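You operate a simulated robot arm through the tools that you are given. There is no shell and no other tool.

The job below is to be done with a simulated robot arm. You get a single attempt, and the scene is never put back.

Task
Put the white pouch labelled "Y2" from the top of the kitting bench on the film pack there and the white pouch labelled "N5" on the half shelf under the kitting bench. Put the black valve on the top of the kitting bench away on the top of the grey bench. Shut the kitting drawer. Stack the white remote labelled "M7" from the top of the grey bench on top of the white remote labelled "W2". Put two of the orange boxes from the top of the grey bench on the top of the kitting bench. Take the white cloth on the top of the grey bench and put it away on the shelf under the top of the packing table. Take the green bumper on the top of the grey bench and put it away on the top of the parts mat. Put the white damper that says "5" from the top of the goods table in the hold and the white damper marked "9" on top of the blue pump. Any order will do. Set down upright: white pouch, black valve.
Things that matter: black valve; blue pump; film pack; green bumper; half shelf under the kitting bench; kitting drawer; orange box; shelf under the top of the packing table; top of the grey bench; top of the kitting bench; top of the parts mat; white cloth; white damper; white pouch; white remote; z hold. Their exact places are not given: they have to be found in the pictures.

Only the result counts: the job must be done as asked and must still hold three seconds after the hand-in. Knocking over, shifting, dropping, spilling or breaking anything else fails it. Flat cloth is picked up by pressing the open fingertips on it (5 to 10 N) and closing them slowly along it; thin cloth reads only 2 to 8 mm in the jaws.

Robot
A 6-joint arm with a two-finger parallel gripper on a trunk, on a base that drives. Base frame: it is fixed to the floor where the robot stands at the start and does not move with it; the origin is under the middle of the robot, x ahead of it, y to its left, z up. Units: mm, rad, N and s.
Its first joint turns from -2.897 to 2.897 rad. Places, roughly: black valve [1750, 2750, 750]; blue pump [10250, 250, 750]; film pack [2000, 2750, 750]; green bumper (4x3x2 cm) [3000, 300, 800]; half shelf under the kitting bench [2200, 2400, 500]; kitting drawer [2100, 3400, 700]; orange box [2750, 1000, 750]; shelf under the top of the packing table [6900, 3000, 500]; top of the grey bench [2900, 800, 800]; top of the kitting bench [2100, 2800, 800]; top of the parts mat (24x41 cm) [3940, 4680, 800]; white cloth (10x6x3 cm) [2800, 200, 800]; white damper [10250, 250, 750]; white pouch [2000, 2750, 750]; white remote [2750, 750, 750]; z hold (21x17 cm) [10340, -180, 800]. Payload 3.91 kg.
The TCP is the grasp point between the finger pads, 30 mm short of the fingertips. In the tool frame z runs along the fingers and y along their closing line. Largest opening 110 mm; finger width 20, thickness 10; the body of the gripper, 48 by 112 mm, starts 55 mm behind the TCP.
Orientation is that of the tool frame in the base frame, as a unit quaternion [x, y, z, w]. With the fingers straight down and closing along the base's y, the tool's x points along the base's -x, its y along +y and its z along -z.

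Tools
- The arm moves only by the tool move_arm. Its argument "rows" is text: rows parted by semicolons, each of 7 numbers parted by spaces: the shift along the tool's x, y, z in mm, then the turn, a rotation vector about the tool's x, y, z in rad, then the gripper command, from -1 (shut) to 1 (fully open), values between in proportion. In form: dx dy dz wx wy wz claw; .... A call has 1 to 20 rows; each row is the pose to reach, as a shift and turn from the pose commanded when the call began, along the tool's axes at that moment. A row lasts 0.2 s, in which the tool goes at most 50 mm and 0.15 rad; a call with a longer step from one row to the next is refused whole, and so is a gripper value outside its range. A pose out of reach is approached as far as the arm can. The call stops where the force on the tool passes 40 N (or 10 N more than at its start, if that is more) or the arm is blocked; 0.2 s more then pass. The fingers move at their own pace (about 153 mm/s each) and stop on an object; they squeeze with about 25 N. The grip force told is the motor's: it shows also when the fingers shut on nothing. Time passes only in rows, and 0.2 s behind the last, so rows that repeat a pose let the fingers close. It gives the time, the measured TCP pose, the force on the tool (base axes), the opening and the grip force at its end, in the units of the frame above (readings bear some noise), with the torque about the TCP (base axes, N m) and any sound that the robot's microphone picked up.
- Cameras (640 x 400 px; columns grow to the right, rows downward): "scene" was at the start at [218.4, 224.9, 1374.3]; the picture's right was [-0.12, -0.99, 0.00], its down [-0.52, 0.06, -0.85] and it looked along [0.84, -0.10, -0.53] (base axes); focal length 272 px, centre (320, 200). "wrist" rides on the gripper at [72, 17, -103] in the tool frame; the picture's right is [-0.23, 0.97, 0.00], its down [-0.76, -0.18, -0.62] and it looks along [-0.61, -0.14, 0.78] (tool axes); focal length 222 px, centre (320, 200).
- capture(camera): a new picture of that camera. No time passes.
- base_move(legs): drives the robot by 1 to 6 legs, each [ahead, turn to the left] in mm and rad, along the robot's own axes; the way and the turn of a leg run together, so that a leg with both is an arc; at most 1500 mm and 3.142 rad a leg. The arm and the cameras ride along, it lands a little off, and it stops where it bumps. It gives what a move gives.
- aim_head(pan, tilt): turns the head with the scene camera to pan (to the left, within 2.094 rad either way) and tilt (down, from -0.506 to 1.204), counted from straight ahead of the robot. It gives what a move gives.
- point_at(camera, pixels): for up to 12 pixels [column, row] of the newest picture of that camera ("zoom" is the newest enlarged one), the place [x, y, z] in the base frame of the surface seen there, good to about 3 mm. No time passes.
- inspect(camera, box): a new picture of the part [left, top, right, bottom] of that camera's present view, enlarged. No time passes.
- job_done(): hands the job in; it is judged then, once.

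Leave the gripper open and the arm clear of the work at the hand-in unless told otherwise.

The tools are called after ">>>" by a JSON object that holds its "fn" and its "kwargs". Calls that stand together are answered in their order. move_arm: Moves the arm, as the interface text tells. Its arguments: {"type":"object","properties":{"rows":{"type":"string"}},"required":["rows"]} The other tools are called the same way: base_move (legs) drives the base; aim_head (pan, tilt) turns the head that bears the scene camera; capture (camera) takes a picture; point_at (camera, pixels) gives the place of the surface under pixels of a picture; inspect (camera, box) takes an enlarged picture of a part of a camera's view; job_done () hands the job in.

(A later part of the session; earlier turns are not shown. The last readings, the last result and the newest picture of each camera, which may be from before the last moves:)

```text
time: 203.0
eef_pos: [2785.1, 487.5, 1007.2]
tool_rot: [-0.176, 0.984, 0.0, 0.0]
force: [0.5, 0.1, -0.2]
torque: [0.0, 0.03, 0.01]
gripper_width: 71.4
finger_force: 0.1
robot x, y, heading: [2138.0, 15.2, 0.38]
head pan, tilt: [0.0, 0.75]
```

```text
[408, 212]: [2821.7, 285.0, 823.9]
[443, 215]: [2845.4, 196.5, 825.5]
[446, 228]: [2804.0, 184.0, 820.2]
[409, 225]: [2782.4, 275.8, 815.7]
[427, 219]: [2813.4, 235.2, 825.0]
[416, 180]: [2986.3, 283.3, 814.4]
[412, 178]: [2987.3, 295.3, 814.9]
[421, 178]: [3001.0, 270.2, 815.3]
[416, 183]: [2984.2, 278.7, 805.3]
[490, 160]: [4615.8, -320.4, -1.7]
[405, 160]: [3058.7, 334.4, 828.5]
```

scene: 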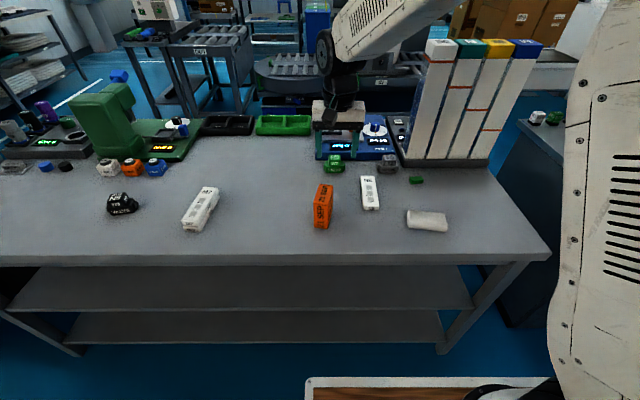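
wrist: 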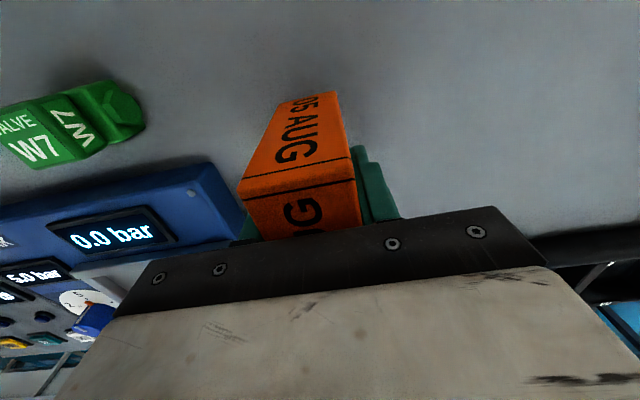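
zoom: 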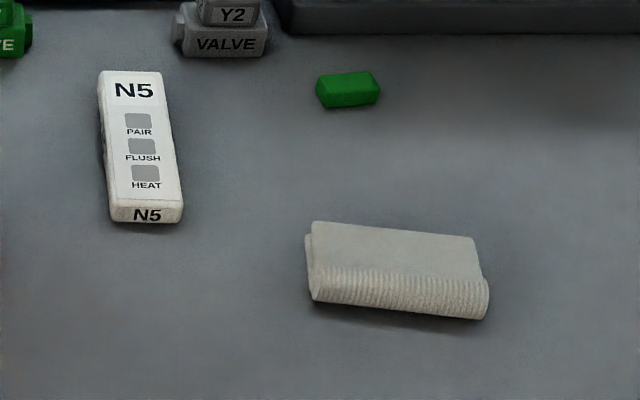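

Cloth centre ≈ (2813,235), short side along yaw 0.25. Swing over it with jaws across the short side.

>>> {"fn": "move_arm", "kwargs": {"rows": "5 -20 0 0 0 0.14 0.8;10 -41 0 0 0 0.28 0.8;15 -62 0 0 0 0.42 0.8;20 -82 0 0 0 0.56 0.8;25 -103 0 0 0 0.70 0.8;30 -123 0 0 0 0.84 0.8;35 -144 0 0 0 0.98 0.8;40 -164 0 0 0 1.12 0.8;45 -185 0 0 0 1.26 0.8;50 -205 10 0 0 1.40 0.8;56 -226 25 0 0 1.54 0.8;61 -246 40 0 0 1.678 0.8;61 -246 50 0 0 1.678 0.8"}}

>>> {"fn": "capture", "kwargs": {"camera": "wrist"}}

```text
time: 205.8
eef_pos: [2814.6, 236.0, 956.8]
tool_rot: [0.615, 0.789, 0.0, 0.001]
force: [-0.4, 0.1, 0.2]
torque: [0.04, -0.01, 0.0]
gripper_width: 99.1
finger_force: 0.0
robot x, y, heading: [2138.5, 11.0, 0.386]
head pan, tilt: [0.0, 0.75]
```

```text
taken
```

wrist: 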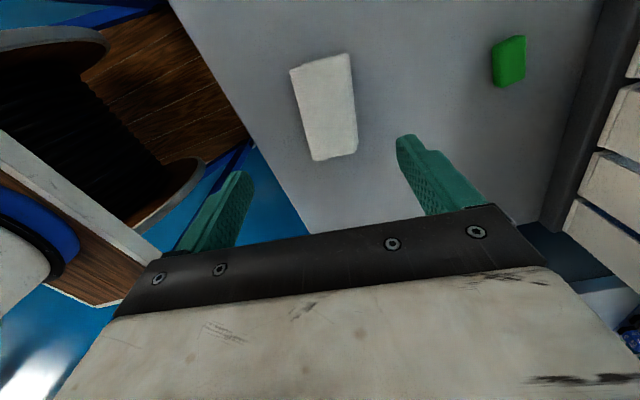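

>>> {"fn": "point_at", "kwargs": {"camera": "wrist", "pixels": [[293, 72], [348, 58], [355, 148], [316, 157], [322, 107], [508, 60], [495, 45], [523, 40], [522, 78], [500, 84]]}}

```text
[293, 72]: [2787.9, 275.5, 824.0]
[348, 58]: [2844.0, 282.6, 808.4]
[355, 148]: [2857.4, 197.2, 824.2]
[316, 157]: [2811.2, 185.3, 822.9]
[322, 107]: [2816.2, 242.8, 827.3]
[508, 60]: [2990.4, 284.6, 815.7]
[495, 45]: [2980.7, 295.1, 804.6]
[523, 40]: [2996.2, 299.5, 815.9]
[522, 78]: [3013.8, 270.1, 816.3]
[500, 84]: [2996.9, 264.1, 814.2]
```

Adjust +8 mm and descend, straddling the folded cloth; close slowly.

>>> {"fn": "move_arm", "kwargs": {"rows": "-2 8 10 0 0 0 0.8;-2 8 50 0 0 0 0.8;-2 8 90 0 0 0 0.8;-2 8 113 0 0 0 0.8;-2 8 123 0 0 0 0.8;-2 8 123 0 0 0 0.5;-2 8 123 0 0 0 0.3;-2 8 123 0 0 0 0.1;-2 8 123 0 0 0 -0.1;-2 8 123 0 0 0 -0.3;-2 8 123 0 0 0 -0.5;-2 8 123 0 0 0 -1;-2 8 123 0 0 0 -1;-2 8 123 0 0 0 -1;-2 8 118 0 0 0 -1;-2 8 110 0 0 0 -1;-2 8 98 0 0 0 -1"}}

>>> {"fn": "capture", "kwargs": {"camera": "wrist"}}

>>> {"fn": "inspect", "kwargs": {"camera": "scene", "box": [340, 140, 500, 250]}}

```text
time: 209.4
eef_pos: [2822.0, 234.8, 859.9]
tool_rot: [0.614, 0.789, 0.0, 0.001]
force: [0.3, -0.1, -1.0]
torque: [0.0, -0.01, 0.01]
gripper_width: 59.0
finger_force: 25.1
robot x, y, heading: [2135.5, 16.3, 0.384]
head pan, tilt: [0.0, 0.75]
```

```text
taken
```

wrist: 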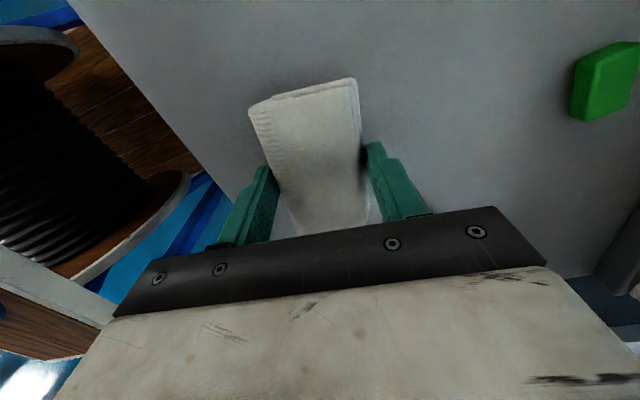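

```text
3.64 times, centred on (420, 195) of scene
```

zoom: 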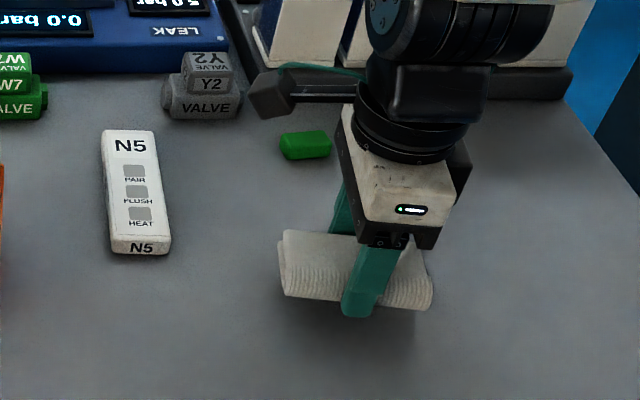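

Cloth held (59 mm). Lift, then drive back toward the start area to go round the right-hand tables.

>>> {"fn": "move_arm", "kwargs": {"rows": "0 0 -10 0 0 0 -1;0 0 -30 0 0 0 -1;0 0 -60 0 0 0 -1;0 0 -90 0 0 0 -1;0 0 -120 0 0 0 -1;0 0 -150 0 0 0 -1;0 0 -180 0 0 0 -1;0 0 -210 0 0 0 -1;0 0 -230 0 0 0 -1;0 0 -235 0 0 0 -1"}}

>>> {"fn": "base_move", "kwargs": {"legs": [[-300, 0], [0, -2.869], [1300, 0]]}}

>>> {"fn": "aim_head", "kwargs": {"pan": 0.5, "tilt": 0.3}}

>>> {"fn": "capture", "kwargs": {"camera": "scene"}}

```text
time: 211.6
eef_pos: [2820.2, 234.4, 1094.8]
tool_rot: [0.614, 0.789, 0.0, 0.0]
force: [-0.6, -0.5, -0.5]
torque: [-0.02, 0.0, 0.01]
gripper_width: 58.9
finger_force: 25.1
robot x, y, heading: [2137.8, 19.6, 0.383]
head pan, tilt: [0.0, 0.75]
```

```text
time: 226.3
eef_pos: [303.9, -1375.8, 1094.3]
tool_rot: [0.877, -0.48, 0.0, 0.001]
force: [0.4, 0.0, 0.8]
torque: [-0.03, -0.01, -0.04]
gripper_width: 58.9
finger_force: 24.9
robot x, y, heading: [882.5, -949.9, -2.431]
head pan, tilt: [0.0, 0.75]
```

```text
time: 227.2
eef_pos: [305.4, -1375.8, 1094.2]
tool_rot: [0.877, -0.48, 0.0, 0.0]
force: [-0.1, 0.4, -0.4]
torque: [0.0, 0.01, -0.01]
gripper_width: 58.8
finger_force: 25.2
robot x, y, heading: [881.2, -951.4, -2.435]
head pan, tilt: [0.499, 0.3]
```

```text
taken
```

scene: 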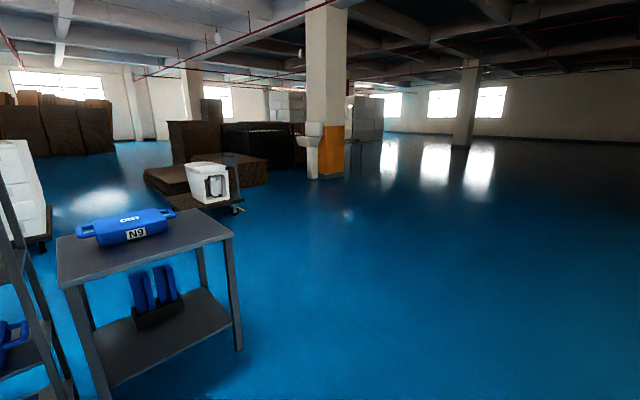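

>>> {"fn": "point_at", "kwargs": {"camera": "scene", "pixels": [[238, 350], [232, 240], [240, 210], [170, 190], [150, 182], [330, 178], [50, 235], [90, 200], [130, 155], [250, 180], [40, 240], [205, 200]]}}

>>> {"fn": "inspect", "kwargs": {"camera": "scene", "box": [0, 70, 360, 260]}}

```text
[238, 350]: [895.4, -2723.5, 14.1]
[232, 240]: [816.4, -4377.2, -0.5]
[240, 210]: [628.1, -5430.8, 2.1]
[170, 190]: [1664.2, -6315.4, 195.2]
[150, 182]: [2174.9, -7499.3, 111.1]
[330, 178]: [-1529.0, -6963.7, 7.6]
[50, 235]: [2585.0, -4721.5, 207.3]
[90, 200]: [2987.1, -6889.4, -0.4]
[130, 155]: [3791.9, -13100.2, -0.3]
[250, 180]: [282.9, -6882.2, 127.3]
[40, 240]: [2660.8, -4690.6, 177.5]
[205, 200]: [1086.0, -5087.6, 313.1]
```

```text
1.78 times, centred on (180, 165) of scene
```

zoom: 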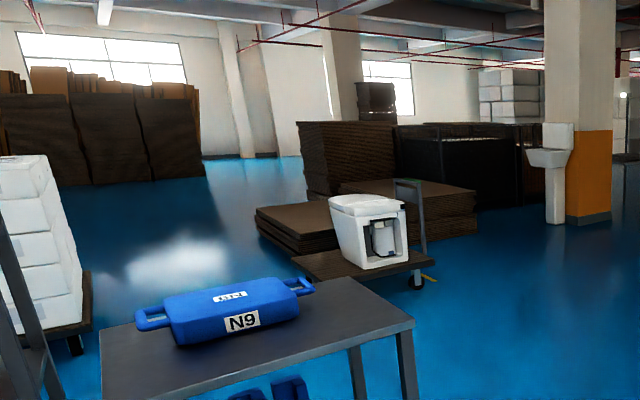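

Open floor on the right. Drive round table 2's right end in steps.

>>> {"fn": "base_move", "kwargs": {"legs": [[0, 0.35], [1500, 0], [0, 0.9], [600, 0]]}}

>>> {"fn": "aim_head", "kwargs": {"pan": 0.5, "tilt": 0.35}}

>>> {"fn": "capture", "kwargs": {"camera": "scene"}}

```text
time: 241.1
eef_pos: [575.1, -3509.5, 1094.2]
tool_rot: [0.992, 0.123, 0.0, 0.0]
force: [0.2, 1.1, -0.3]
torque: [-0.02, 0.0, -0.02]
gripper_width: 58.9
finger_force: 25.5
robot x, y, heading: [356.7, -2828.9, -1.183]
head pan, tilt: [0.499, 0.3]
```

```text
time: 241.7
eef_pos: [575.2, -3509.3, 1095.4]
tool_rot: [0.992, 0.123, 0.0, 0.0]
force: [-0.5, -0.1, -0.1]
torque: [0.02, 0.0, -0.01]
gripper_width: 58.8
finger_force: 25.2
robot x, y, heading: [354.3, -2827.9, -1.19]
head pan, tilt: [0.499, 0.351]
```

```text
taken
```

scene: 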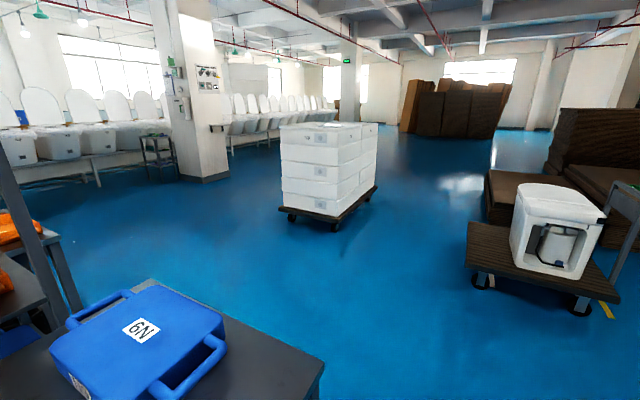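

>>> {"fn": "point_at", "kwargs": {"camera": "scene", "pixels": [[285, 212], [333, 228], [372, 192], [468, 270], [480, 287], [150, 281], [200, 182], [228, 178], [150, 185], [30, 240], [80, 300], [140, 150]]}}

```text
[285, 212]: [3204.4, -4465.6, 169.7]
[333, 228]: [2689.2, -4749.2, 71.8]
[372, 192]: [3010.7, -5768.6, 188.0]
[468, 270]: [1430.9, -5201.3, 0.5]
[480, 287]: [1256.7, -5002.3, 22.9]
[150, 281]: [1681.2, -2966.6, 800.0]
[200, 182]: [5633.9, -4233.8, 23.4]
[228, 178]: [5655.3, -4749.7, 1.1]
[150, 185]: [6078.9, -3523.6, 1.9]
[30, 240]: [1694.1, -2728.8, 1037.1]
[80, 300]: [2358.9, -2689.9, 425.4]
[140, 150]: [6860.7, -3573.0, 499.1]
```

Path is clear: drive on, then turn left along the aisle behind the tables.

>>> {"fn": "base_move", "kwargs": {"legs": [[1400, 0], [0, 1.58], [1500, 0], [1500, 0], [400, 0]]}}

>>> {"fn": "aim_head", "kwargs": {"pan": 0.5, "tilt": 0.25}}

>>> {"fn": "capture", "kwargs": {"camera": "scene"}}

```text
time: 268.4
eef_pos: [4718.0, -2913.8, 1094.3]
tool_rot: [0.644, 0.765, 0.0, 0.0]
force: [0.0, -0.4, 0.1]
torque: [-0.01, 0.03, 0.01]
gripper_width: 58.8
finger_force: 24.5
robot x, y, heading: [4023.3, -3089.2, 0.316]
head pan, tilt: [0.499, 0.351]
```

```text
time: 269.1
eef_pos: [4717.7, -2914.6, 1094.0]
tool_rot: [0.643, 0.766, 0.0, 0.0]
force: [0.2, -0.4, -0.5]
torque: [0.03, 0.0, 0.02]
gripper_width: 58.8
finger_force: 25.0
robot x, y, heading: [4020.8, -3085.8, 0.311]
head pan, tilt: [0.499, 0.25]
```

```text
taken
```

scene: 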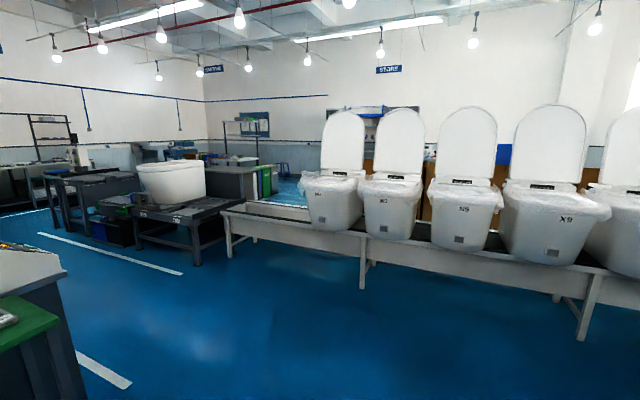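

>>> {"fn": "point_at", "kwargs": {"camera": "scene", "pixels": [[230, 258], [360, 288], [580, 340], [192, 262], [145, 250], [60, 228], [255, 200], [285, 190], [240, 165], [40, 160], [340, 210], [30, 210]]}}

>>> {"fn": "aim_head", "kwargs": {"pan": -0.5, "tilt": 0.25}}

>>> {"fn": "capture", "kwargs": {"camera": "scene"}}

```text
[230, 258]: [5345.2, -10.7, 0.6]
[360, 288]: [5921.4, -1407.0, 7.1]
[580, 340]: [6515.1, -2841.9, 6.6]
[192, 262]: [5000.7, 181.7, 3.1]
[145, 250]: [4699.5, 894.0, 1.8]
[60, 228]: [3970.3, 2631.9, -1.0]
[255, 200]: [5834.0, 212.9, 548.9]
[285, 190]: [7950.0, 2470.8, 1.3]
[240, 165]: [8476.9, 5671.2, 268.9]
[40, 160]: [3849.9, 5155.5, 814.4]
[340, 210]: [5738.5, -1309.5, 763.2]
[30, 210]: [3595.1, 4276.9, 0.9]
```

```text
time: 270.4
eef_pos: [4717.3, -2915.0, 1093.4]
tool_rot: [0.643, 0.766, 0.001, 0.0]
force: [0.6, -0.8, -0.6]
torque: [-0.02, 0.0, 0.02]
gripper_width: 58.8
finger_force: 24.9
robot x, y, heading: [4023.6, -3086.6, 0.316]
head pan, tilt: [-0.499, 0.25]
```

```text
taken
```

scene: 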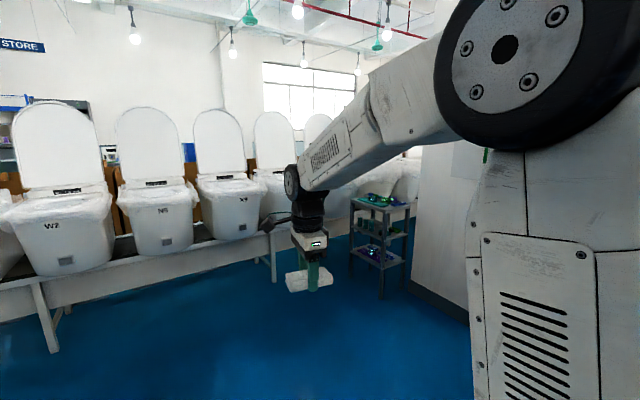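

The toilets' conveyor blocks straight ahead; the way leads left through the aisle behind the grey bench, then behind the kitting bench. Drive there.

>>> {"fn": "base_move", "kwargs": {"legs": [[0, 0.775], [1400, 0], [435, 0], [0, 0.87], [1000, 0]]}}

>>> {"fn": "aim_head", "kwargs": {"pan": 0.2, "tilt": 0.3}}

>>> {"fn": "capture", "kwargs": {"camera": "scene"}}

```text
time: 288.7
eef_pos: [4380.4, 164.4, 1094.6]
tool_rot: [-0.105, 0.994, 0.0, 0.001]
force: [0.4, -0.6, -0.5]
torque: [0.04, 0.01, 0.01]
gripper_width: 58.9
finger_force: 25.2
robot x, y, heading: [4575.4, -528.1, 1.915]
head pan, tilt: [-0.499, 0.25]
```

```text
time: 289.8
eef_pos: [4381.9, 164.1, 1094.7]
tool_rot: [-0.104, 0.995, 0.0, 0.0]
force: [-0.3, 1.2, -0.4]
torque: [-0.03, -0.01, -0.01]
gripper_width: 58.7
finger_force: 24.9
robot x, y, heading: [4573.1, -525.1, 1.918]
head pan, tilt: [0.201, 0.3]
```

```text
taken
```

scene: 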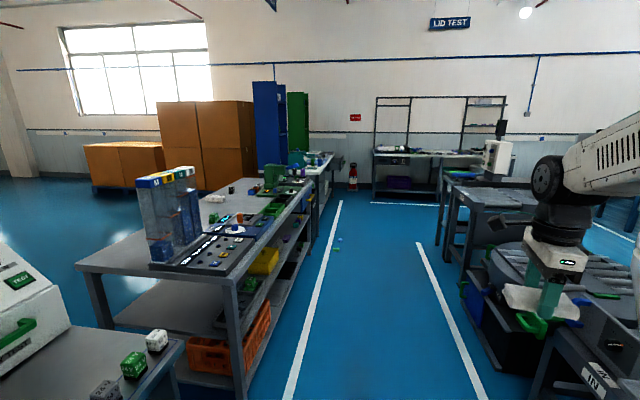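

There's something small on the floor at (337,243). Enlarge and measure.

>>> {"fn": "inspect", "kwargs": {"camera": "scene", "box": [280, 150, 480, 290]}}

>>> {"fn": "point_at", "kwargs": {"camera": "scene", "pixels": [[337, 240], [336, 249], [340, 205], [418, 243], [320, 260], [333, 170], [325, 180], [372, 204], [437, 205], [230, 270], [305, 185], [150, 262]]}}

```text
2.86 times, centred on (380, 220) of scene
```

zoom: 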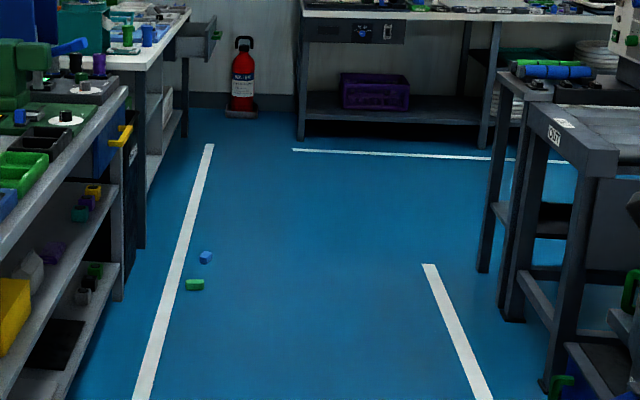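

```text
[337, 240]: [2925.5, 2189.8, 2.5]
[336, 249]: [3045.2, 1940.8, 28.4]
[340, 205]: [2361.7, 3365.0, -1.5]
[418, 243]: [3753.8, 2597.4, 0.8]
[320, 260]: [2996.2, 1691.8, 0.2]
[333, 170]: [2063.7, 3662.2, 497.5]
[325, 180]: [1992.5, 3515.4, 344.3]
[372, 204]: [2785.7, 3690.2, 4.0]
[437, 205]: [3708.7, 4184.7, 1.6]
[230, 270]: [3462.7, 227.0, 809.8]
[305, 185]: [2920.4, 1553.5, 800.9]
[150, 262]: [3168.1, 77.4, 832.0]
```

The drawer is seen open. The litter lies near u≈3540, off my path. Drive on along the aisle to behind the kitting bench.

>>> {"fn": "base_move", "kwargs": {"legs": [[0, 0.061], [1400, 0], [1400, 0], [1070, 0]]}}

>>> {"fn": "aim_head", "kwargs": {"pan": 1.4, "tilt": 0.6}}

>>> {"fn": "capture", "kwargs": {"camera": "scene"}}

>>> {"fn": "aim_head", "kwargs": {"pan": -1.2, "tilt": 0.3}}

>>> {"fn": "capture", "kwargs": {"camera": "scene"}}

```text
time: 308.9
eef_pos: [2747.8, 3690.4, 1093.7]
tool_rot: [-0.141, 0.99, 0.001, -0.001]
force: [1.1, 0.3, 0.6]
torque: [-0.02, -0.01, 0.0]
gripper_width: 58.6
finger_force: 25.8
robot x, y, heading: [2994.0, 3015.7, 1.991]
head pan, tilt: [0.201, 0.3]
```

```text
time: 310.3
eef_pos: [2748.2, 3689.8, 1094.5]
tool_rot: [-0.14, 0.99, 0.0, 0.0]
force: [0.5, -0.5, 0.9]
torque: [-0.01, -0.01, 0.01]
gripper_width: 58.9
finger_force: 24.8
robot x, y, heading: [2993.9, 3016.0, 1.995]
head pan, tilt: [1.4, 0.6]
```

```text
taken
```

scene: 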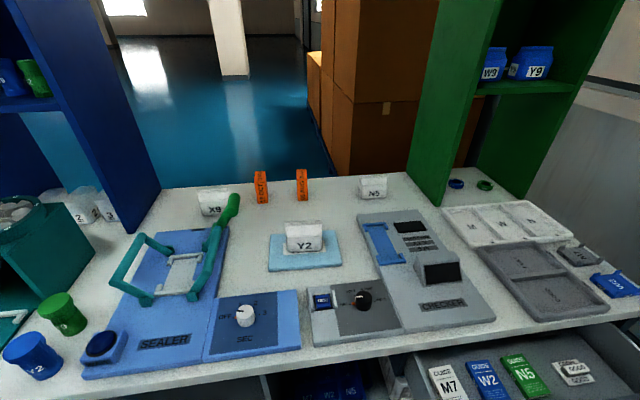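

```text
time: 312.6
eef_pos: [2748.1, 3688.4, 1095.1]
tool_rot: [-0.14, 0.99, 0.0, 0.0]
force: [-0.1, 0.2, -0.5]
torque: [0.02, -0.04, 0.02]
gripper_width: 58.9
finger_force: 25.3
robot x, y, heading: [2992.6, 3013.3, 1.994]
head pan, tilt: [-1.201, 0.3]
```

```text
taken
```

scene: 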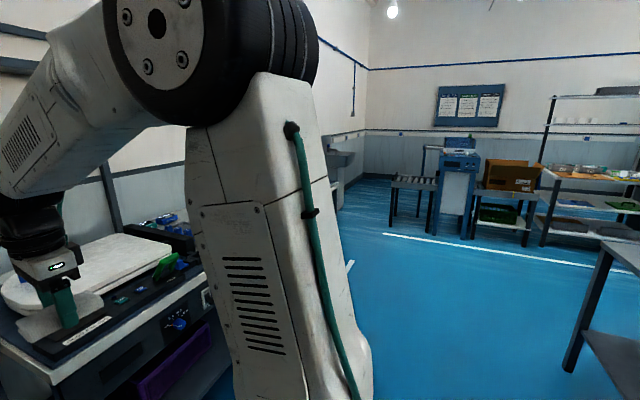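

The far-side view shows the drawer open at lower right. To the right I see a table with a brown carton. I'll measure points there.

>>> {"fn": "point_at", "kwargs": {"camera": "scene", "pixels": [[505, 195], [500, 222], [450, 180], [410, 180], [560, 175], [600, 205], [600, 232], [525, 240], [470, 240], [610, 245], [565, 365], [640, 260]]}}

>>> {"fn": "inspect", "kwargs": {"camera": "scene", "box": [380, 80, 640, 270]}}

```text
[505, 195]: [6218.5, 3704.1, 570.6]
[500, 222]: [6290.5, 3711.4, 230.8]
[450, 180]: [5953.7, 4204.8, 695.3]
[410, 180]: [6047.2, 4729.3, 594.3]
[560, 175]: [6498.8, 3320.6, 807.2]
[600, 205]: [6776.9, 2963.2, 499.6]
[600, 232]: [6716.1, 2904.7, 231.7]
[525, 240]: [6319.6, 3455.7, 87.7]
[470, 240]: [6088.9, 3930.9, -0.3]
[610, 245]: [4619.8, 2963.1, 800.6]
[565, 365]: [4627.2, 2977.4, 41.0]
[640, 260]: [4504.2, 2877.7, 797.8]
```

```text
2.11 times, centred on (510, 175) of scene
```

zoom: 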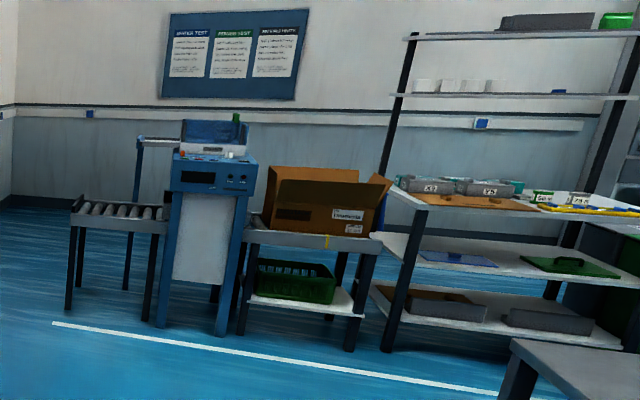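

The packing table is the white rack (top z≈807, shelf z≈500). Drive toward it.

>>> {"fn": "base_move", "kwargs": {"legs": [[0, -1.604], [1300, 0], [700, 0]]}}

>>> {"fn": "aim_head", "kwargs": {"pan": -0.5, "tilt": 0.4}}

>>> {"fn": "capture", "kwargs": {"camera": "scene"}}

```text
time: 326.3
eef_pos: [5484.1, 3964.3, 1094.2]
tool_rot: [0.613, 0.79, 0.0, 0.0]
force: [-0.1, 0.0, -0.5]
torque: [-0.01, -0.04, -0.02]
gripper_width: 58.5
finger_force: 24.9
robot x, y, heading: [4797.9, 3741.2, 0.386]
head pan, tilt: [-1.201, 0.3]
```

```text
time: 327.4
eef_pos: [5486.0, 3965.4, 1093.0]
tool_rot: [0.613, 0.79, 0.0, 0.0]
force: [1.1, 0.4, 0.6]
torque: [-0.01, -0.05, -0.01]
gripper_width: 58.8
finger_force: 25.2
robot x, y, heading: [4803.6, 3741.1, 0.385]
head pan, tilt: [-0.499, 0.4]
```

```text
taken
```

scene: 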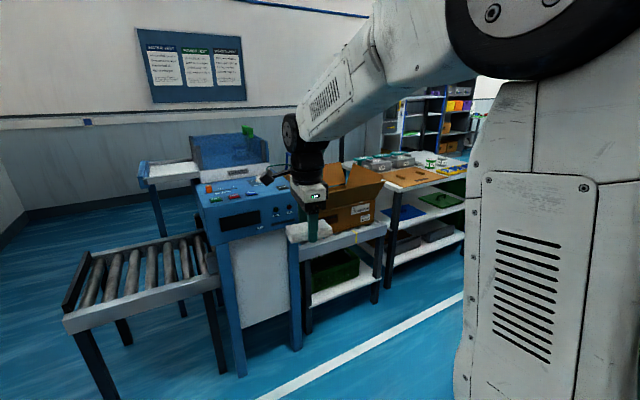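

>>> {"fn": "point_at", "kwargs": {"camera": "scene", "pixels": [[215, 270], [245, 370], [70, 320], [300, 345], [375, 300], [386, 228], [410, 195], [465, 180], [440, 215], [385, 265], [300, 240], [240, 375]]}}

>>> {"fn": "aim_head", "kwargs": {"pan": -1.3, "tilt": 0.4}}

>>> {"fn": "capture", "kwargs": {"camera": "scene"}}

```text
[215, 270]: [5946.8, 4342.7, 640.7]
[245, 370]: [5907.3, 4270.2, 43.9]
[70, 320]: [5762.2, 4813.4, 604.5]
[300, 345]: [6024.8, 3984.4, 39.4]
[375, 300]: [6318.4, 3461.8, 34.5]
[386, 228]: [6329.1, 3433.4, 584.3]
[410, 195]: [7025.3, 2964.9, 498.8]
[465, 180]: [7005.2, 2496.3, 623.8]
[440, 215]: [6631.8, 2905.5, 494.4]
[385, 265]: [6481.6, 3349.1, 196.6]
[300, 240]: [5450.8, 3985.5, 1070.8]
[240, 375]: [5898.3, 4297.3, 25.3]
```

```text
time: 328.5
eef_pos: [5485.2, 3964.7, 1092.8]
tool_rot: [0.613, 0.79, 0.0, 0.0]
force: [-0.1, -0.1, -1.2]
torque: [0.0, 0.0, 0.0]
gripper_width: 58.6
finger_force: 24.9
robot x, y, heading: [4803.5, 3744.0, 0.389]
head pan, tilt: [-1.3, 0.4]
```

```text
taken
```

scene: 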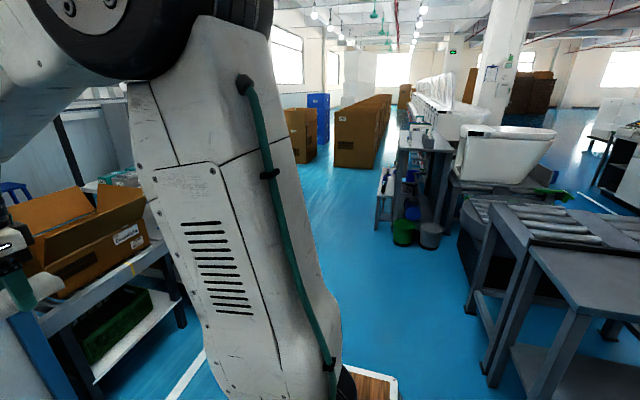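

>>> {"fn": "point_at", "kwargs": {"camera": "scene", "pixels": [[480, 365], [467, 310], [405, 240], [378, 228], [430, 245], [490, 385], [500, 210], [530, 250], [460, 225], [400, 150], [340, 165], [290, 155]]}}

```text
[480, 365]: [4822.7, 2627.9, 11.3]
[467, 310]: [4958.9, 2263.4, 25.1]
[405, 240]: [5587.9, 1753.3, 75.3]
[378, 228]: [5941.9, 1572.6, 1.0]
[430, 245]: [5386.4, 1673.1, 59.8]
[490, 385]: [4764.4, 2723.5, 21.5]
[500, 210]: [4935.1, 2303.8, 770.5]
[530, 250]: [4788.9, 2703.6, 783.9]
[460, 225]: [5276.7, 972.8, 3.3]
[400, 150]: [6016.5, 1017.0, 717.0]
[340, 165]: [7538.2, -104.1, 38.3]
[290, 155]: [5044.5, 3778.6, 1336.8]
```

Drive to the packing table front, stopping short.

>>> {"fn": "base_move", "kwargs": {"legs": [[0, -1.18], [1450, 0], [0, 1.18]]}}

>>> {"fn": "aim_head", "kwargs": {"pan": 0.0, "tilt": 0.6}}

>>> {"fn": "capture", "kwargs": {"camera": "scene"}}

```text
time: 341.7
eef_pos: [6523.2, 2944.3, 1094.5]
tool_rot: [0.601, 0.799, 0.001, 0.0]
force: [-0.6, 0.4, -0.8]
torque: [-0.01, 0.01, 0.0]
gripper_width: 58.7
finger_force: 25.1
robot x, y, heading: [5846.4, 2702.2, 0.419]
head pan, tilt: [-1.3, 0.4]
```

```text
time: 343.2
eef_pos: [6524.2, 2944.2, 1093.4]
tool_rot: [0.603, 0.798, 0.001, 0.0]
force: [0.0, -0.9, -0.6]
torque: [0.01, 0.02, -0.01]
gripper_width: 58.7
finger_force: 25.1
robot x, y, heading: [5849.9, 2701.0, 0.415]
head pan, tilt: [0.0, 0.6]
```

```text
taken
```

scene: 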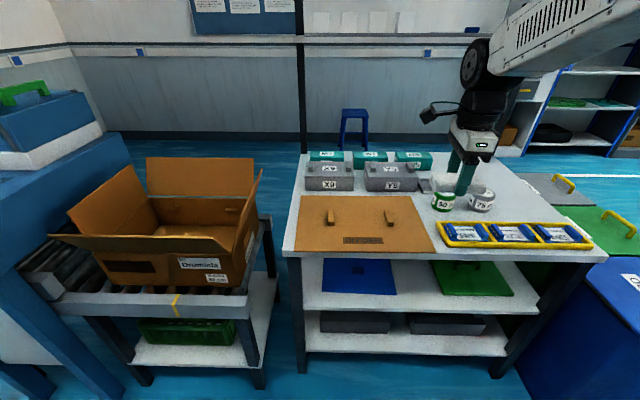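

I see the shelf under the top, with blue and green lids and free space around (415,290). Measure.

>>> {"fn": "point_at", "kwargs": {"camera": "scene", "pixels": [[415, 285], [415, 300], [415, 308], [396, 292], [444, 294], [310, 295], [310, 280], [520, 290], [290, 252], [440, 256], [600, 258], [415, 265]]}}

>>> {"fn": "inspect", "kwargs": {"camera": "scene", "box": [280, 230, 620, 380]}}

```text
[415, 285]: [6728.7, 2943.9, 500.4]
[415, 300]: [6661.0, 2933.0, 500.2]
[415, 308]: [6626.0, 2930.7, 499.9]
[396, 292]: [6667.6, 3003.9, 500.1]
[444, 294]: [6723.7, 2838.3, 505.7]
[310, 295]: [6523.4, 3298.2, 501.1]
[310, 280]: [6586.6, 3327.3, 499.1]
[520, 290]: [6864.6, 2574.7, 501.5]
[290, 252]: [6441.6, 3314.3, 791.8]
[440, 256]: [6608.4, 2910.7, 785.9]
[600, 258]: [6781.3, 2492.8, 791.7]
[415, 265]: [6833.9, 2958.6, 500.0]
```

```text
1.88 times, centred on (450, 305) of scene
```

zoom: 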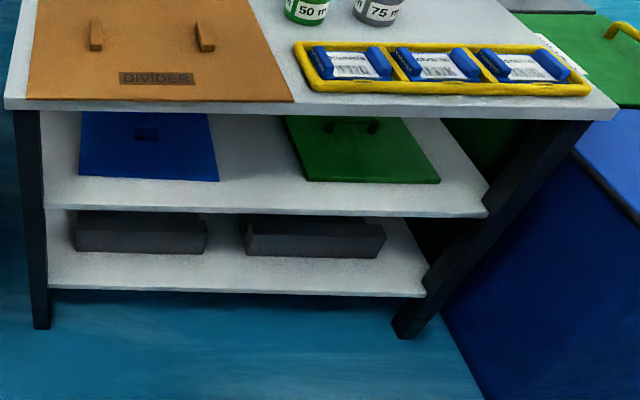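

The free gap between lids is centred near (6692,2920). I'll bring the tool to yaw 0.39 in front of the table, then tilt it 45° to reach under the top. First yaw at height.

>>> {"fn": "move_arm", "kwargs": {"rows": "-8 -5 0 0 0 -0.14 -1;-16 -11 0 0 0 -0.28 -1;-24 -16 0 0 0 -0.42 -1;-32 -21 0 0 0 -0.56 -1;-40 -27 0 0 0 -0.70 -1;-48 -32 0 0 0 -0.84 -1;-55 -37 0 0 0 -0.98 -1;-63 -42 0 0 0 -1.12 -1;-71 -48 0 0 0 -1.26 -1;-79 -53 0 0 0 -1.40 -1;-87 -58 0 0 0 -1.54 -1;-94 -63 0 0 0 -1.682 -1;-94 -63 0 0 0 -1.682 -1"}}

```text
time: 346.0
eef_pos: [6491.5, 2836.2, 1095.6]
tool_rot: [-0.194, 0.981, 0.001, 0.0]
force: [0.8, -0.4, -1.1]
torque: [0.02, 0.03, 0.03]
gripper_width: 58.8
finger_force: 25.3
robot x, y, heading: [5852.1, 2702.2, 0.41]
head pan, tilt: [0.0, 0.6]
```

Now lower to z≈690 while tilting 45°.

>>> {"fn": "move_arm", "kwargs": {"rows": "0 0 20 0 -0.03 0 -1;0 0 45 0 -0.08 0 -1;0 0 70 0 -0.13 0 -1;0 0 95 0 -0.18 0 -1;0 0 120 0 -0.23 0 -1;0 0 145 0 -0.28 0 -1;0 0 170 0 -0.33 0 -1;0 0 195 0 -0.38 0 -1;0 0 220 0 -0.43 0 -1;0 0 245 0 -0.48 0 -1;0 0 270 0 -0.53 0 -1;0 0 295 0 -0.58 0 -1;0 0 320 0 -0.63 0 -1;0 0 345 0 -0.68 0 -1;0 0 370 0 -0.73 0 -1;0 0 395 0 -0.785 0 -1;0 0 405 0 -0.785 0 -1"}}

>>> {"fn": "capture", "kwargs": {"camera": "scene"}}

>>> {"fn": "capture", "kwargs": {"camera": "wrist"}}

```text
time: 349.6
eef_pos: [6544.6, 2844.6, 749.2]
tool_rot: [-0.166, 0.914, 0.113, 0.352]
force: [0.4, -0.1, 0.1]
torque: [-0.02, 0.03, 0.03]
gripper_width: 58.8
finger_force: 25.4
out of reach, approached as far as the arm can: row 9, 10, 11, 12, 13, 14, 15, 16, 17
robot x, y, heading: [5849.6, 2699.2, 0.417]
head pan, tilt: [0.0, 0.6]
```

```text
taken
```

scene: 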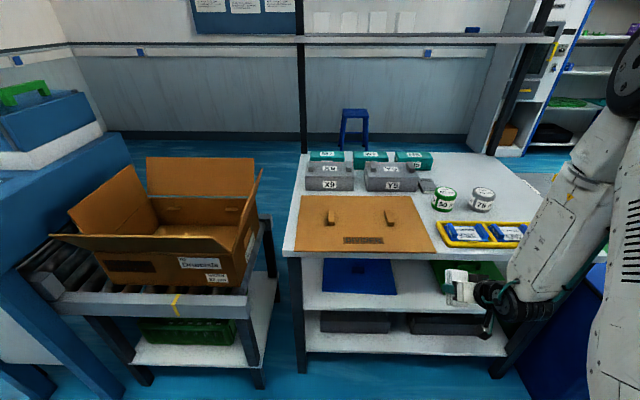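

```text
taken
```

wrist: 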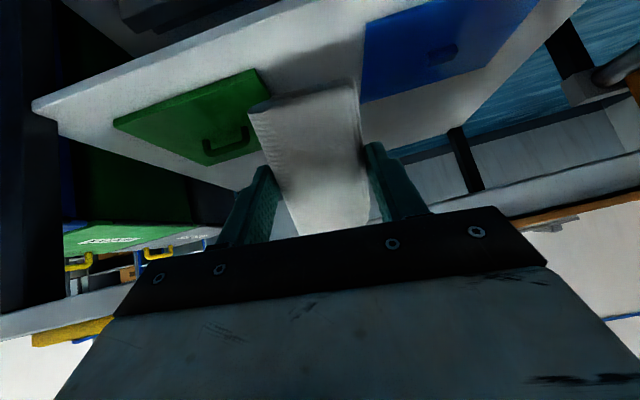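

The arm can't fold that close; I back the base 100 mm to have more radial distance.

>>> {"fn": "base_move", "kwargs": {"legs": [[-100, 0]]}}

>>> {"fn": "move_arm", "kwargs": {"rows": "0 0 0 0 0 0 -1"}}

```text
time: 350.8
eef_pos: [6452.8, 2804.3, 748.8]
tool_rot: [-0.167, 0.914, 0.114, 0.351]
force: [0.8, -0.3, -0.4]
torque: [-0.03, -0.01, -0.01]
gripper_width: 58.7
finger_force: 25.4
robot x, y, heading: [5755.9, 2660.7, 0.416]
head pan, tilt: [0.0, 0.6]
```

```text
time: 351.1
eef_pos: [6452.6, 2803.1, 749.3]
tool_rot: [-0.166, 0.915, 0.113, 0.351]
force: [-0.2, -0.1, 0.5]
torque: [0.03, -0.01, 0.0]
gripper_width: 58.8
finger_force: 25.2
robot x, y, heading: [5757.2, 2665.2, 0.415]
head pan, tilt: [0.0, 0.6]
```

Now lower to z≈600 at the entry point in front of the shelf, straightening the tool to heading 0.39, tilt 45°.

>>> {"fn": "move_arm", "kwargs": {"rows": "6 0 24 0.01 -0.005 -0.008 -1;11 1 48 0.02 -0.01 -0.017 -1;17 1 72 0.03 -0.015 -0.025 -1;23 2 96 0.039 -0.02 -0.034 -1;28 2 120 0.049 -0.025 -0.042 -1;34 2 144 0.06 -0.03 -0.051 -1;39.4 2.7 168.3 0.068 -0.035 -0.059 -1;39.4 2.7 168.3 0.068 -0.035 -0.059 -1"}}

>>> {"fn": "capture", "kwargs": {"camera": "scene"}}

>>> {"fn": "capture", "kwargs": {"camera": "wrist"}}

```text
time: 352.9
eef_pos: [6549.2, 2876.8, 611.3]
tool_rot: [-0.157, 0.913, 0.11, 0.359]
force: [1.0, -0.1, -0.5]
torque: [-0.01, -0.02, 0.02]
gripper_width: 58.9
finger_force: 25.1
out of reach, approached as far as the arm can: row 1, 2, 3, 4, 5, 6, 7, 8
robot x, y, heading: [5757.7, 2663.8, 0.415]
head pan, tilt: [0.0, 0.6]
```

```text
taken
```

scene: 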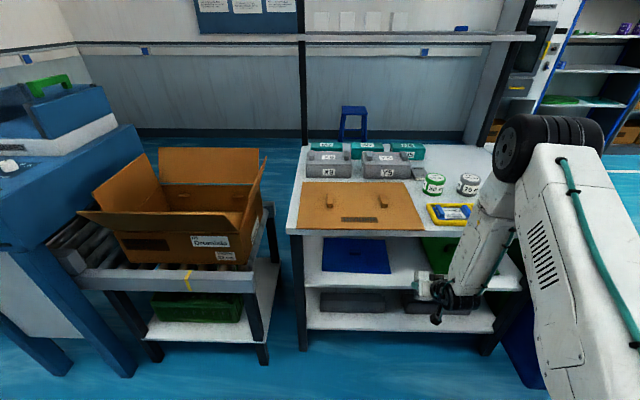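

```text
taken
```

wrist: 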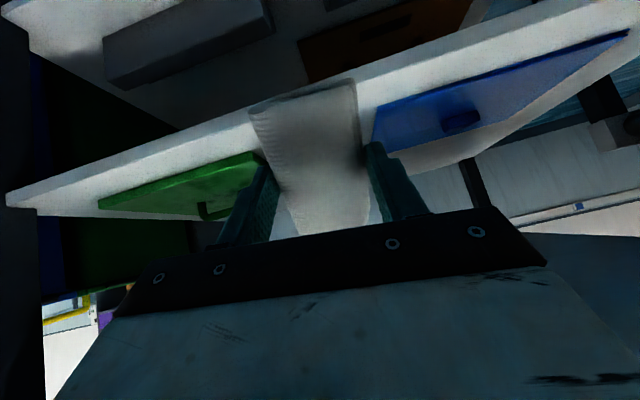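

The orientation is close enough (tilt ~43°). Now move forward into the shelf gap ~145 mm, slightly down, in small steps.

>>> {"fn": "move_arm", "kwargs": {"rows": "-12 -1.8 16 0 0 0 -1;-24 -3.5 33 0 0 0 -1;-36 -5.3 49 0 0 0 -1;-48 -7 65 0 0 0 -1;-48 -7 65 0 0 0 -1"}}

>>> {"fn": "capture", "kwargs": {"camera": "scene"}}

>>> {"fn": "capture", "kwargs": {"camera": "wrist"}}

```text
time: 354.1
eef_pos: [6624.3, 2901.0, 596.6]
tool_rot: [-0.157, 0.913, 0.11, 0.359]
force: [0.6, -0.3, -0.3]
torque: [0.0, 0.02, 0.03]
gripper_width: 58.9
finger_force: 25.3
robot x, y, heading: [5758.2, 2664.9, 0.414]
head pan, tilt: [0.0, 0.6]
```

```text
taken
```

scene: 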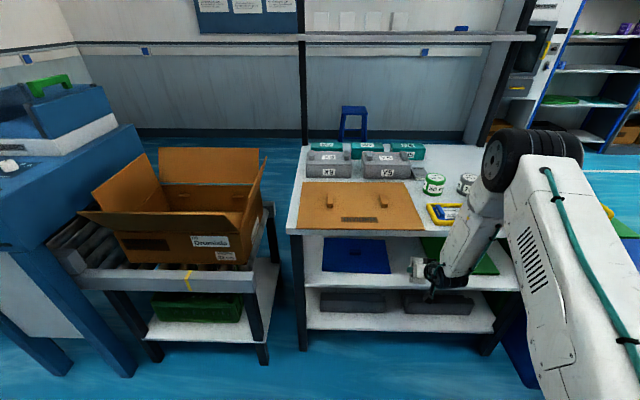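

```text
taken
```

wrist: 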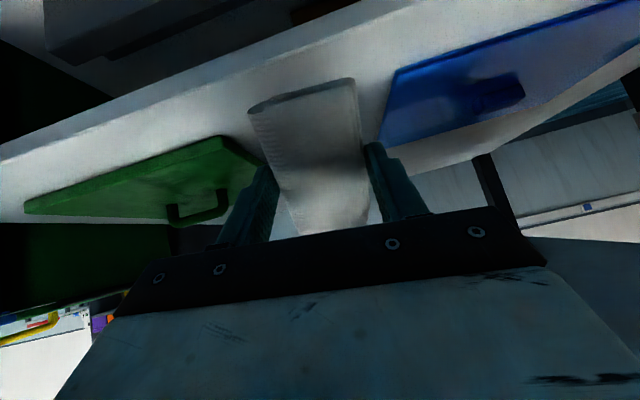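

Clean so far. Continue forward ~70 mm and down.

>>> {"fn": "move_arm", "kwargs": {"rows": "-10 -1.5 14 0 0 0 -1;-20 -3 28 0 0 0 -1;-30 -4.5 42 0 0 0 -1;-38 -5.5 54 0 0 0 -1;-34 -5.5 58 0 0 0 -1;-34 -5.5 58 0 0 0 -1"}}

>>> {"fn": "capture", "kwargs": {"camera": "scene"}}

>>> {"fn": "capture", "kwargs": {"camera": "wrist"}}

```text
time: 355.6
eef_pos: [6686.6, 2923.0, 580.9]
tool_rot: [-0.157, 0.914, 0.11, 0.358]
force: [-0.4, -0.2, 0.8]
torque: [0.01, -0.01, 0.0]
gripper_width: 59.0
finger_force: 25.6
robot x, y, heading: [5760.0, 2660.9, 0.418]
head pan, tilt: [0.0, 0.6]
```

```text
taken
```

scene: 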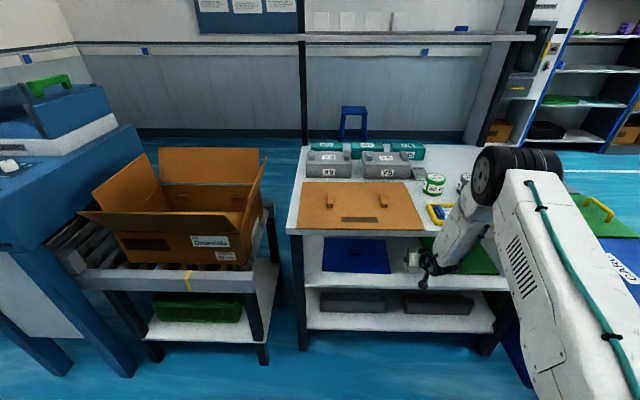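

```text
taken
```

wrist: 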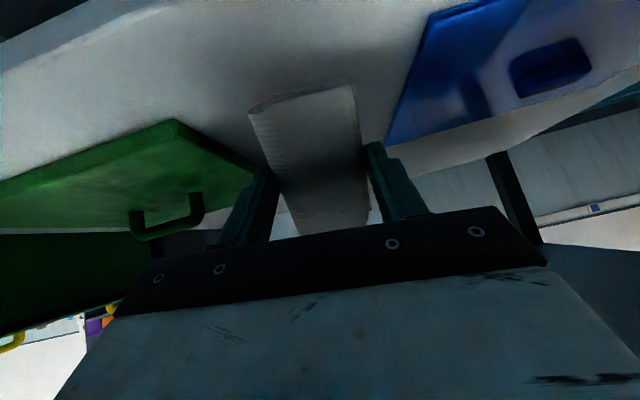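

Above the gap. Lower straight down until touch.

>>> {"fn": "move_arm", "kwargs": {"rows": "3.5 -0.5 3.6 0 0 0 -1;7 -0.9 7.2 0 0 0 -1;10 -1.3 10.4 0 0 0 -1;12 -1.6 12.5 0 0 0 -1;13.8 -1.8 14.3 0 0 0 -1;13.8 -1.8 14.3 0 0 0 -1"}}

>>> {"fn": "inspect", "kwargs": {"camera": "scene", "box": [340, 180, 540, 320]}}

```text
time: 356.9
eef_pos: [6687.8, 2922.9, 559.8]
tool_rot: [-0.157, 0.913, 0.11, 0.359]
force: [-1.3, 0.4, 3.6]
torque: [-0.06, -0.01, -0.02]
gripper_width: 58.6
finger_force: 24.8
robot x, y, heading: [5756.1, 2659.6, 0.409]
head pan, tilt: [0.0, 0.6]
```

```text
2.86 times, centred on (440, 250) of scene
```

zoom: 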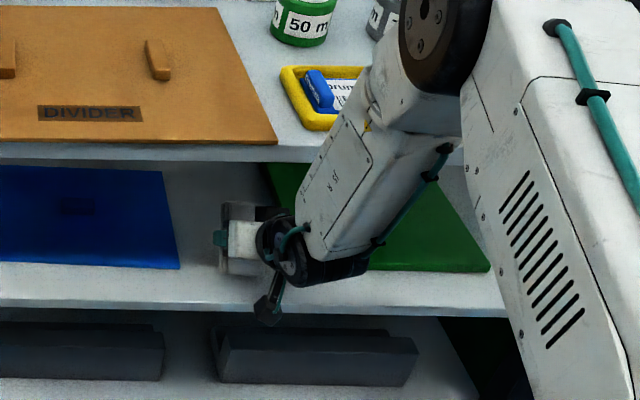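

Touching. Open slowly, then withdraw back and slightly up.

>>> {"fn": "move_arm", "kwargs": {"rows": "0 0 0 0 0 0 0.2;0 0 0 0 0 0 0.35;0 0 0 0 0 0 0.5;0 0 0 0 0 0 0.55;0 0 0 0 0 0 0.55;0 0 -15 0 0 0 0.55;8 0 -30 0 0 0 0.55;28 0 -50 0 0 0 0.55;50 0 -72 0 0 0 0.55;75 -1 -95 0 0 0 0.55;101 -1 -122 0 0 0 0.55"}}

>>> {"fn": "capture", "kwargs": {"camera": "wrist"}}

>>> {"fn": "capture", "kwargs": {"camera": "scene"}}

```text
time: 359.4
eef_pos: [6544.2, 2862.9, 579.5]
tool_rot: [-0.154, 0.914, 0.115, 0.357]
force: [-0.9, 0.0, -1.1]
torque: [-0.01, 0.02, 0.0]
gripper_width: 85.3
finger_force: 0.1
out of reach, approached as far as the arm can: row 11
robot x, y, heading: [5758.2, 2663.1, 0.416]
head pan, tilt: [0.0, 0.6]
```

```text
taken
```

wrist: 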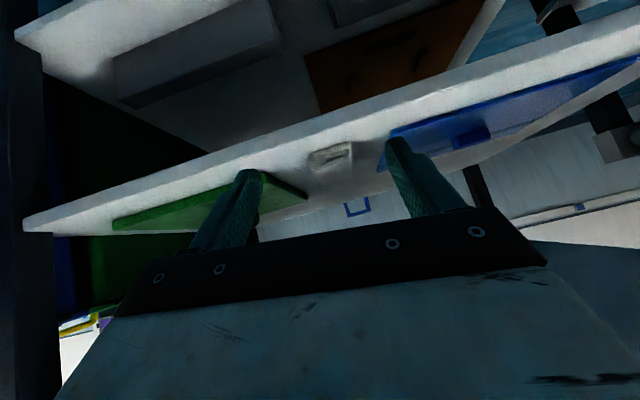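

```text
taken
```

scene: 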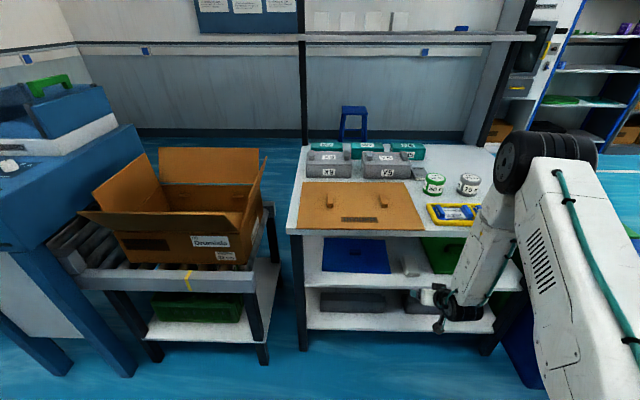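

The cloth lies on the shelf (410,268). Back the base off, then raise and straighten the arm.

>>> {"fn": "base_move", "kwargs": {"legs": [[-250, 0]]}}

>>> {"fn": "move_arm", "kwargs": {"rows": "-24 3 -25 0 0.05 0 0.3;-48 6 -50 0 0.1 0 0.3;-72 9 -75 0 0.15 0 0.3;-96 12 -100 0 0.2 0 0.3;-120 15 -125 0 0.27 0 0.3;-144 18 -150 0 0.34 0 0.3;-168 21 -175 0 0.41 0 0.3;-192 24 -200 0 0.48 0 0.3;-216 27 -225 0 0.55 0 0.3;-240 30 -250 0 0.62 0 0.3;-264 33 -275 0 0.69 0 0.3;-288 36 -300 0 0.75 0 0.3;-310 40 -322 0 0.75 0 0.3;-330 42 -342 0 0.75 0 0.3"}}

>>> {"fn": "aim_head", "kwargs": {"pan": -0.3, "tilt": 0.4}}

>>> {"fn": "capture", "kwargs": {"camera": "scene"}}

```text
time: 361.2
eef_pos: [6316.0, 2761.7, 577.9]
tool_rot: [-0.153, 0.915, 0.114, 0.356]
force: [0.1, 0.5, -0.2]
torque: [-0.01, 0.02, 0.02]
gripper_width: 85.4
finger_force: 0.1
robot x, y, heading: [5532.2, 2559.4, 0.417]
head pan, tilt: [0.0, 0.6]
```

```text
time: 364.2
eef_pos: [6319.9, 2757.6, 1056.0]
tool_rot: [-0.185, 0.981, 0.051, -0.003]
force: [0.3, 0.0, 0.6]
torque: [0.01, 0.02, -0.02]
gripper_width: 71.5
finger_force: 0.1
robot x, y, heading: [5527.0, 2560.9, 0.41]
head pan, tilt: [0.0, 0.6]
```

```text
time: 365.0
eef_pos: [6318.9, 2756.5, 1057.2]
tool_rot: [-0.185, 0.981, 0.05, -0.003]
force: [0.1, 0.6, 0.2]
torque: [0.03, 0.02, 0.02]
gripper_width: 71.5
finger_force: 0.1
robot x, y, heading: [5528.8, 2563.8, 0.411]
head pan, tilt: [-0.3, 0.4]
```

```text
taken
```

scene: 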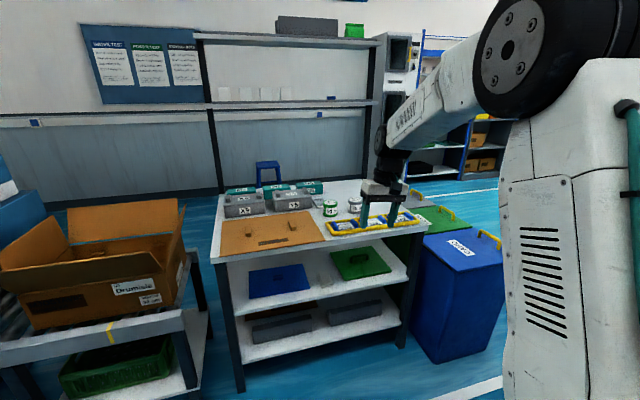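

Check the cloth on the shelf by enlarging.

>>> {"fn": "inspect", "kwargs": {"camera": "scene", "box": [220, 230, 420, 350]}}

>>> {"fn": "aim_head", "kwargs": {"pan": -1.4, "tilt": 0.3}}

>>> {"fn": "capture", "kwargs": {"camera": "scene"}}

```text
3.20 times, centred on (320, 290) of scene
```

zoom: 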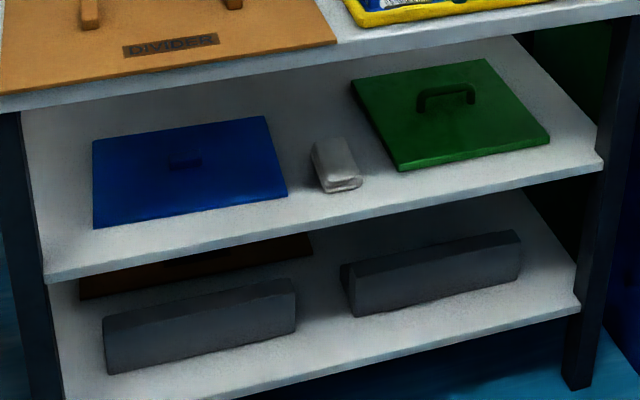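

```text
time: 366.3
eef_pos: [6321.5, 2755.9, 1056.1]
tool_rot: [-0.185, 0.982, 0.05, -0.004]
force: [-0.4, 0.3, -0.1]
torque: [0.01, 0.01, 0.01]
gripper_width: 71.5
finger_force: 0.1
robot x, y, heading: [5529.0, 2564.9, 0.416]
head pan, tilt: [-1.4, 0.3]
```

```text
taken
```

scene: 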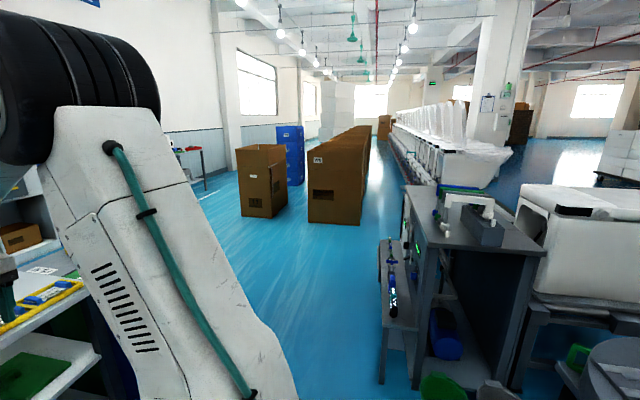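

Cloth fine. Now measure the corridor to the right toward the goods table.

>>> {"fn": "point_at", "kwargs": {"camera": "scene", "pixels": [[310, 222], [360, 222], [240, 215], [280, 212], [380, 350], [412, 385], [250, 290], [190, 160], [300, 190], [200, 190], [385, 270], [370, 140]]}}

>>> {"fn": "inspect", "kwargs": {"camera": "scene", "box": [150, 80, 420, 250]}}

```text
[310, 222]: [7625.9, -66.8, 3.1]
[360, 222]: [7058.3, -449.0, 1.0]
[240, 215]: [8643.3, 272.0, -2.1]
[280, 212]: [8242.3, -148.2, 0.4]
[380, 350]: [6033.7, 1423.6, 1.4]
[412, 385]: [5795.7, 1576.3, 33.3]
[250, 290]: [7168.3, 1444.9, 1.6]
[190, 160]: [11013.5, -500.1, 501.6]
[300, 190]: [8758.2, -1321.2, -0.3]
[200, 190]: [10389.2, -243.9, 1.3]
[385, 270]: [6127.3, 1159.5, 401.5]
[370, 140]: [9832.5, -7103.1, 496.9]
```

```text
2.35 times, centred on (285, 165) of scene
```

zoom: 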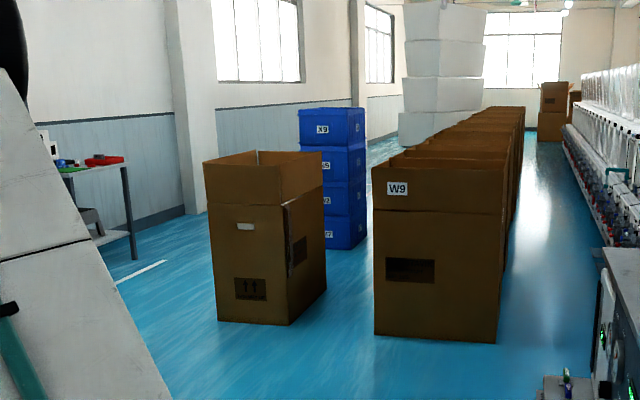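

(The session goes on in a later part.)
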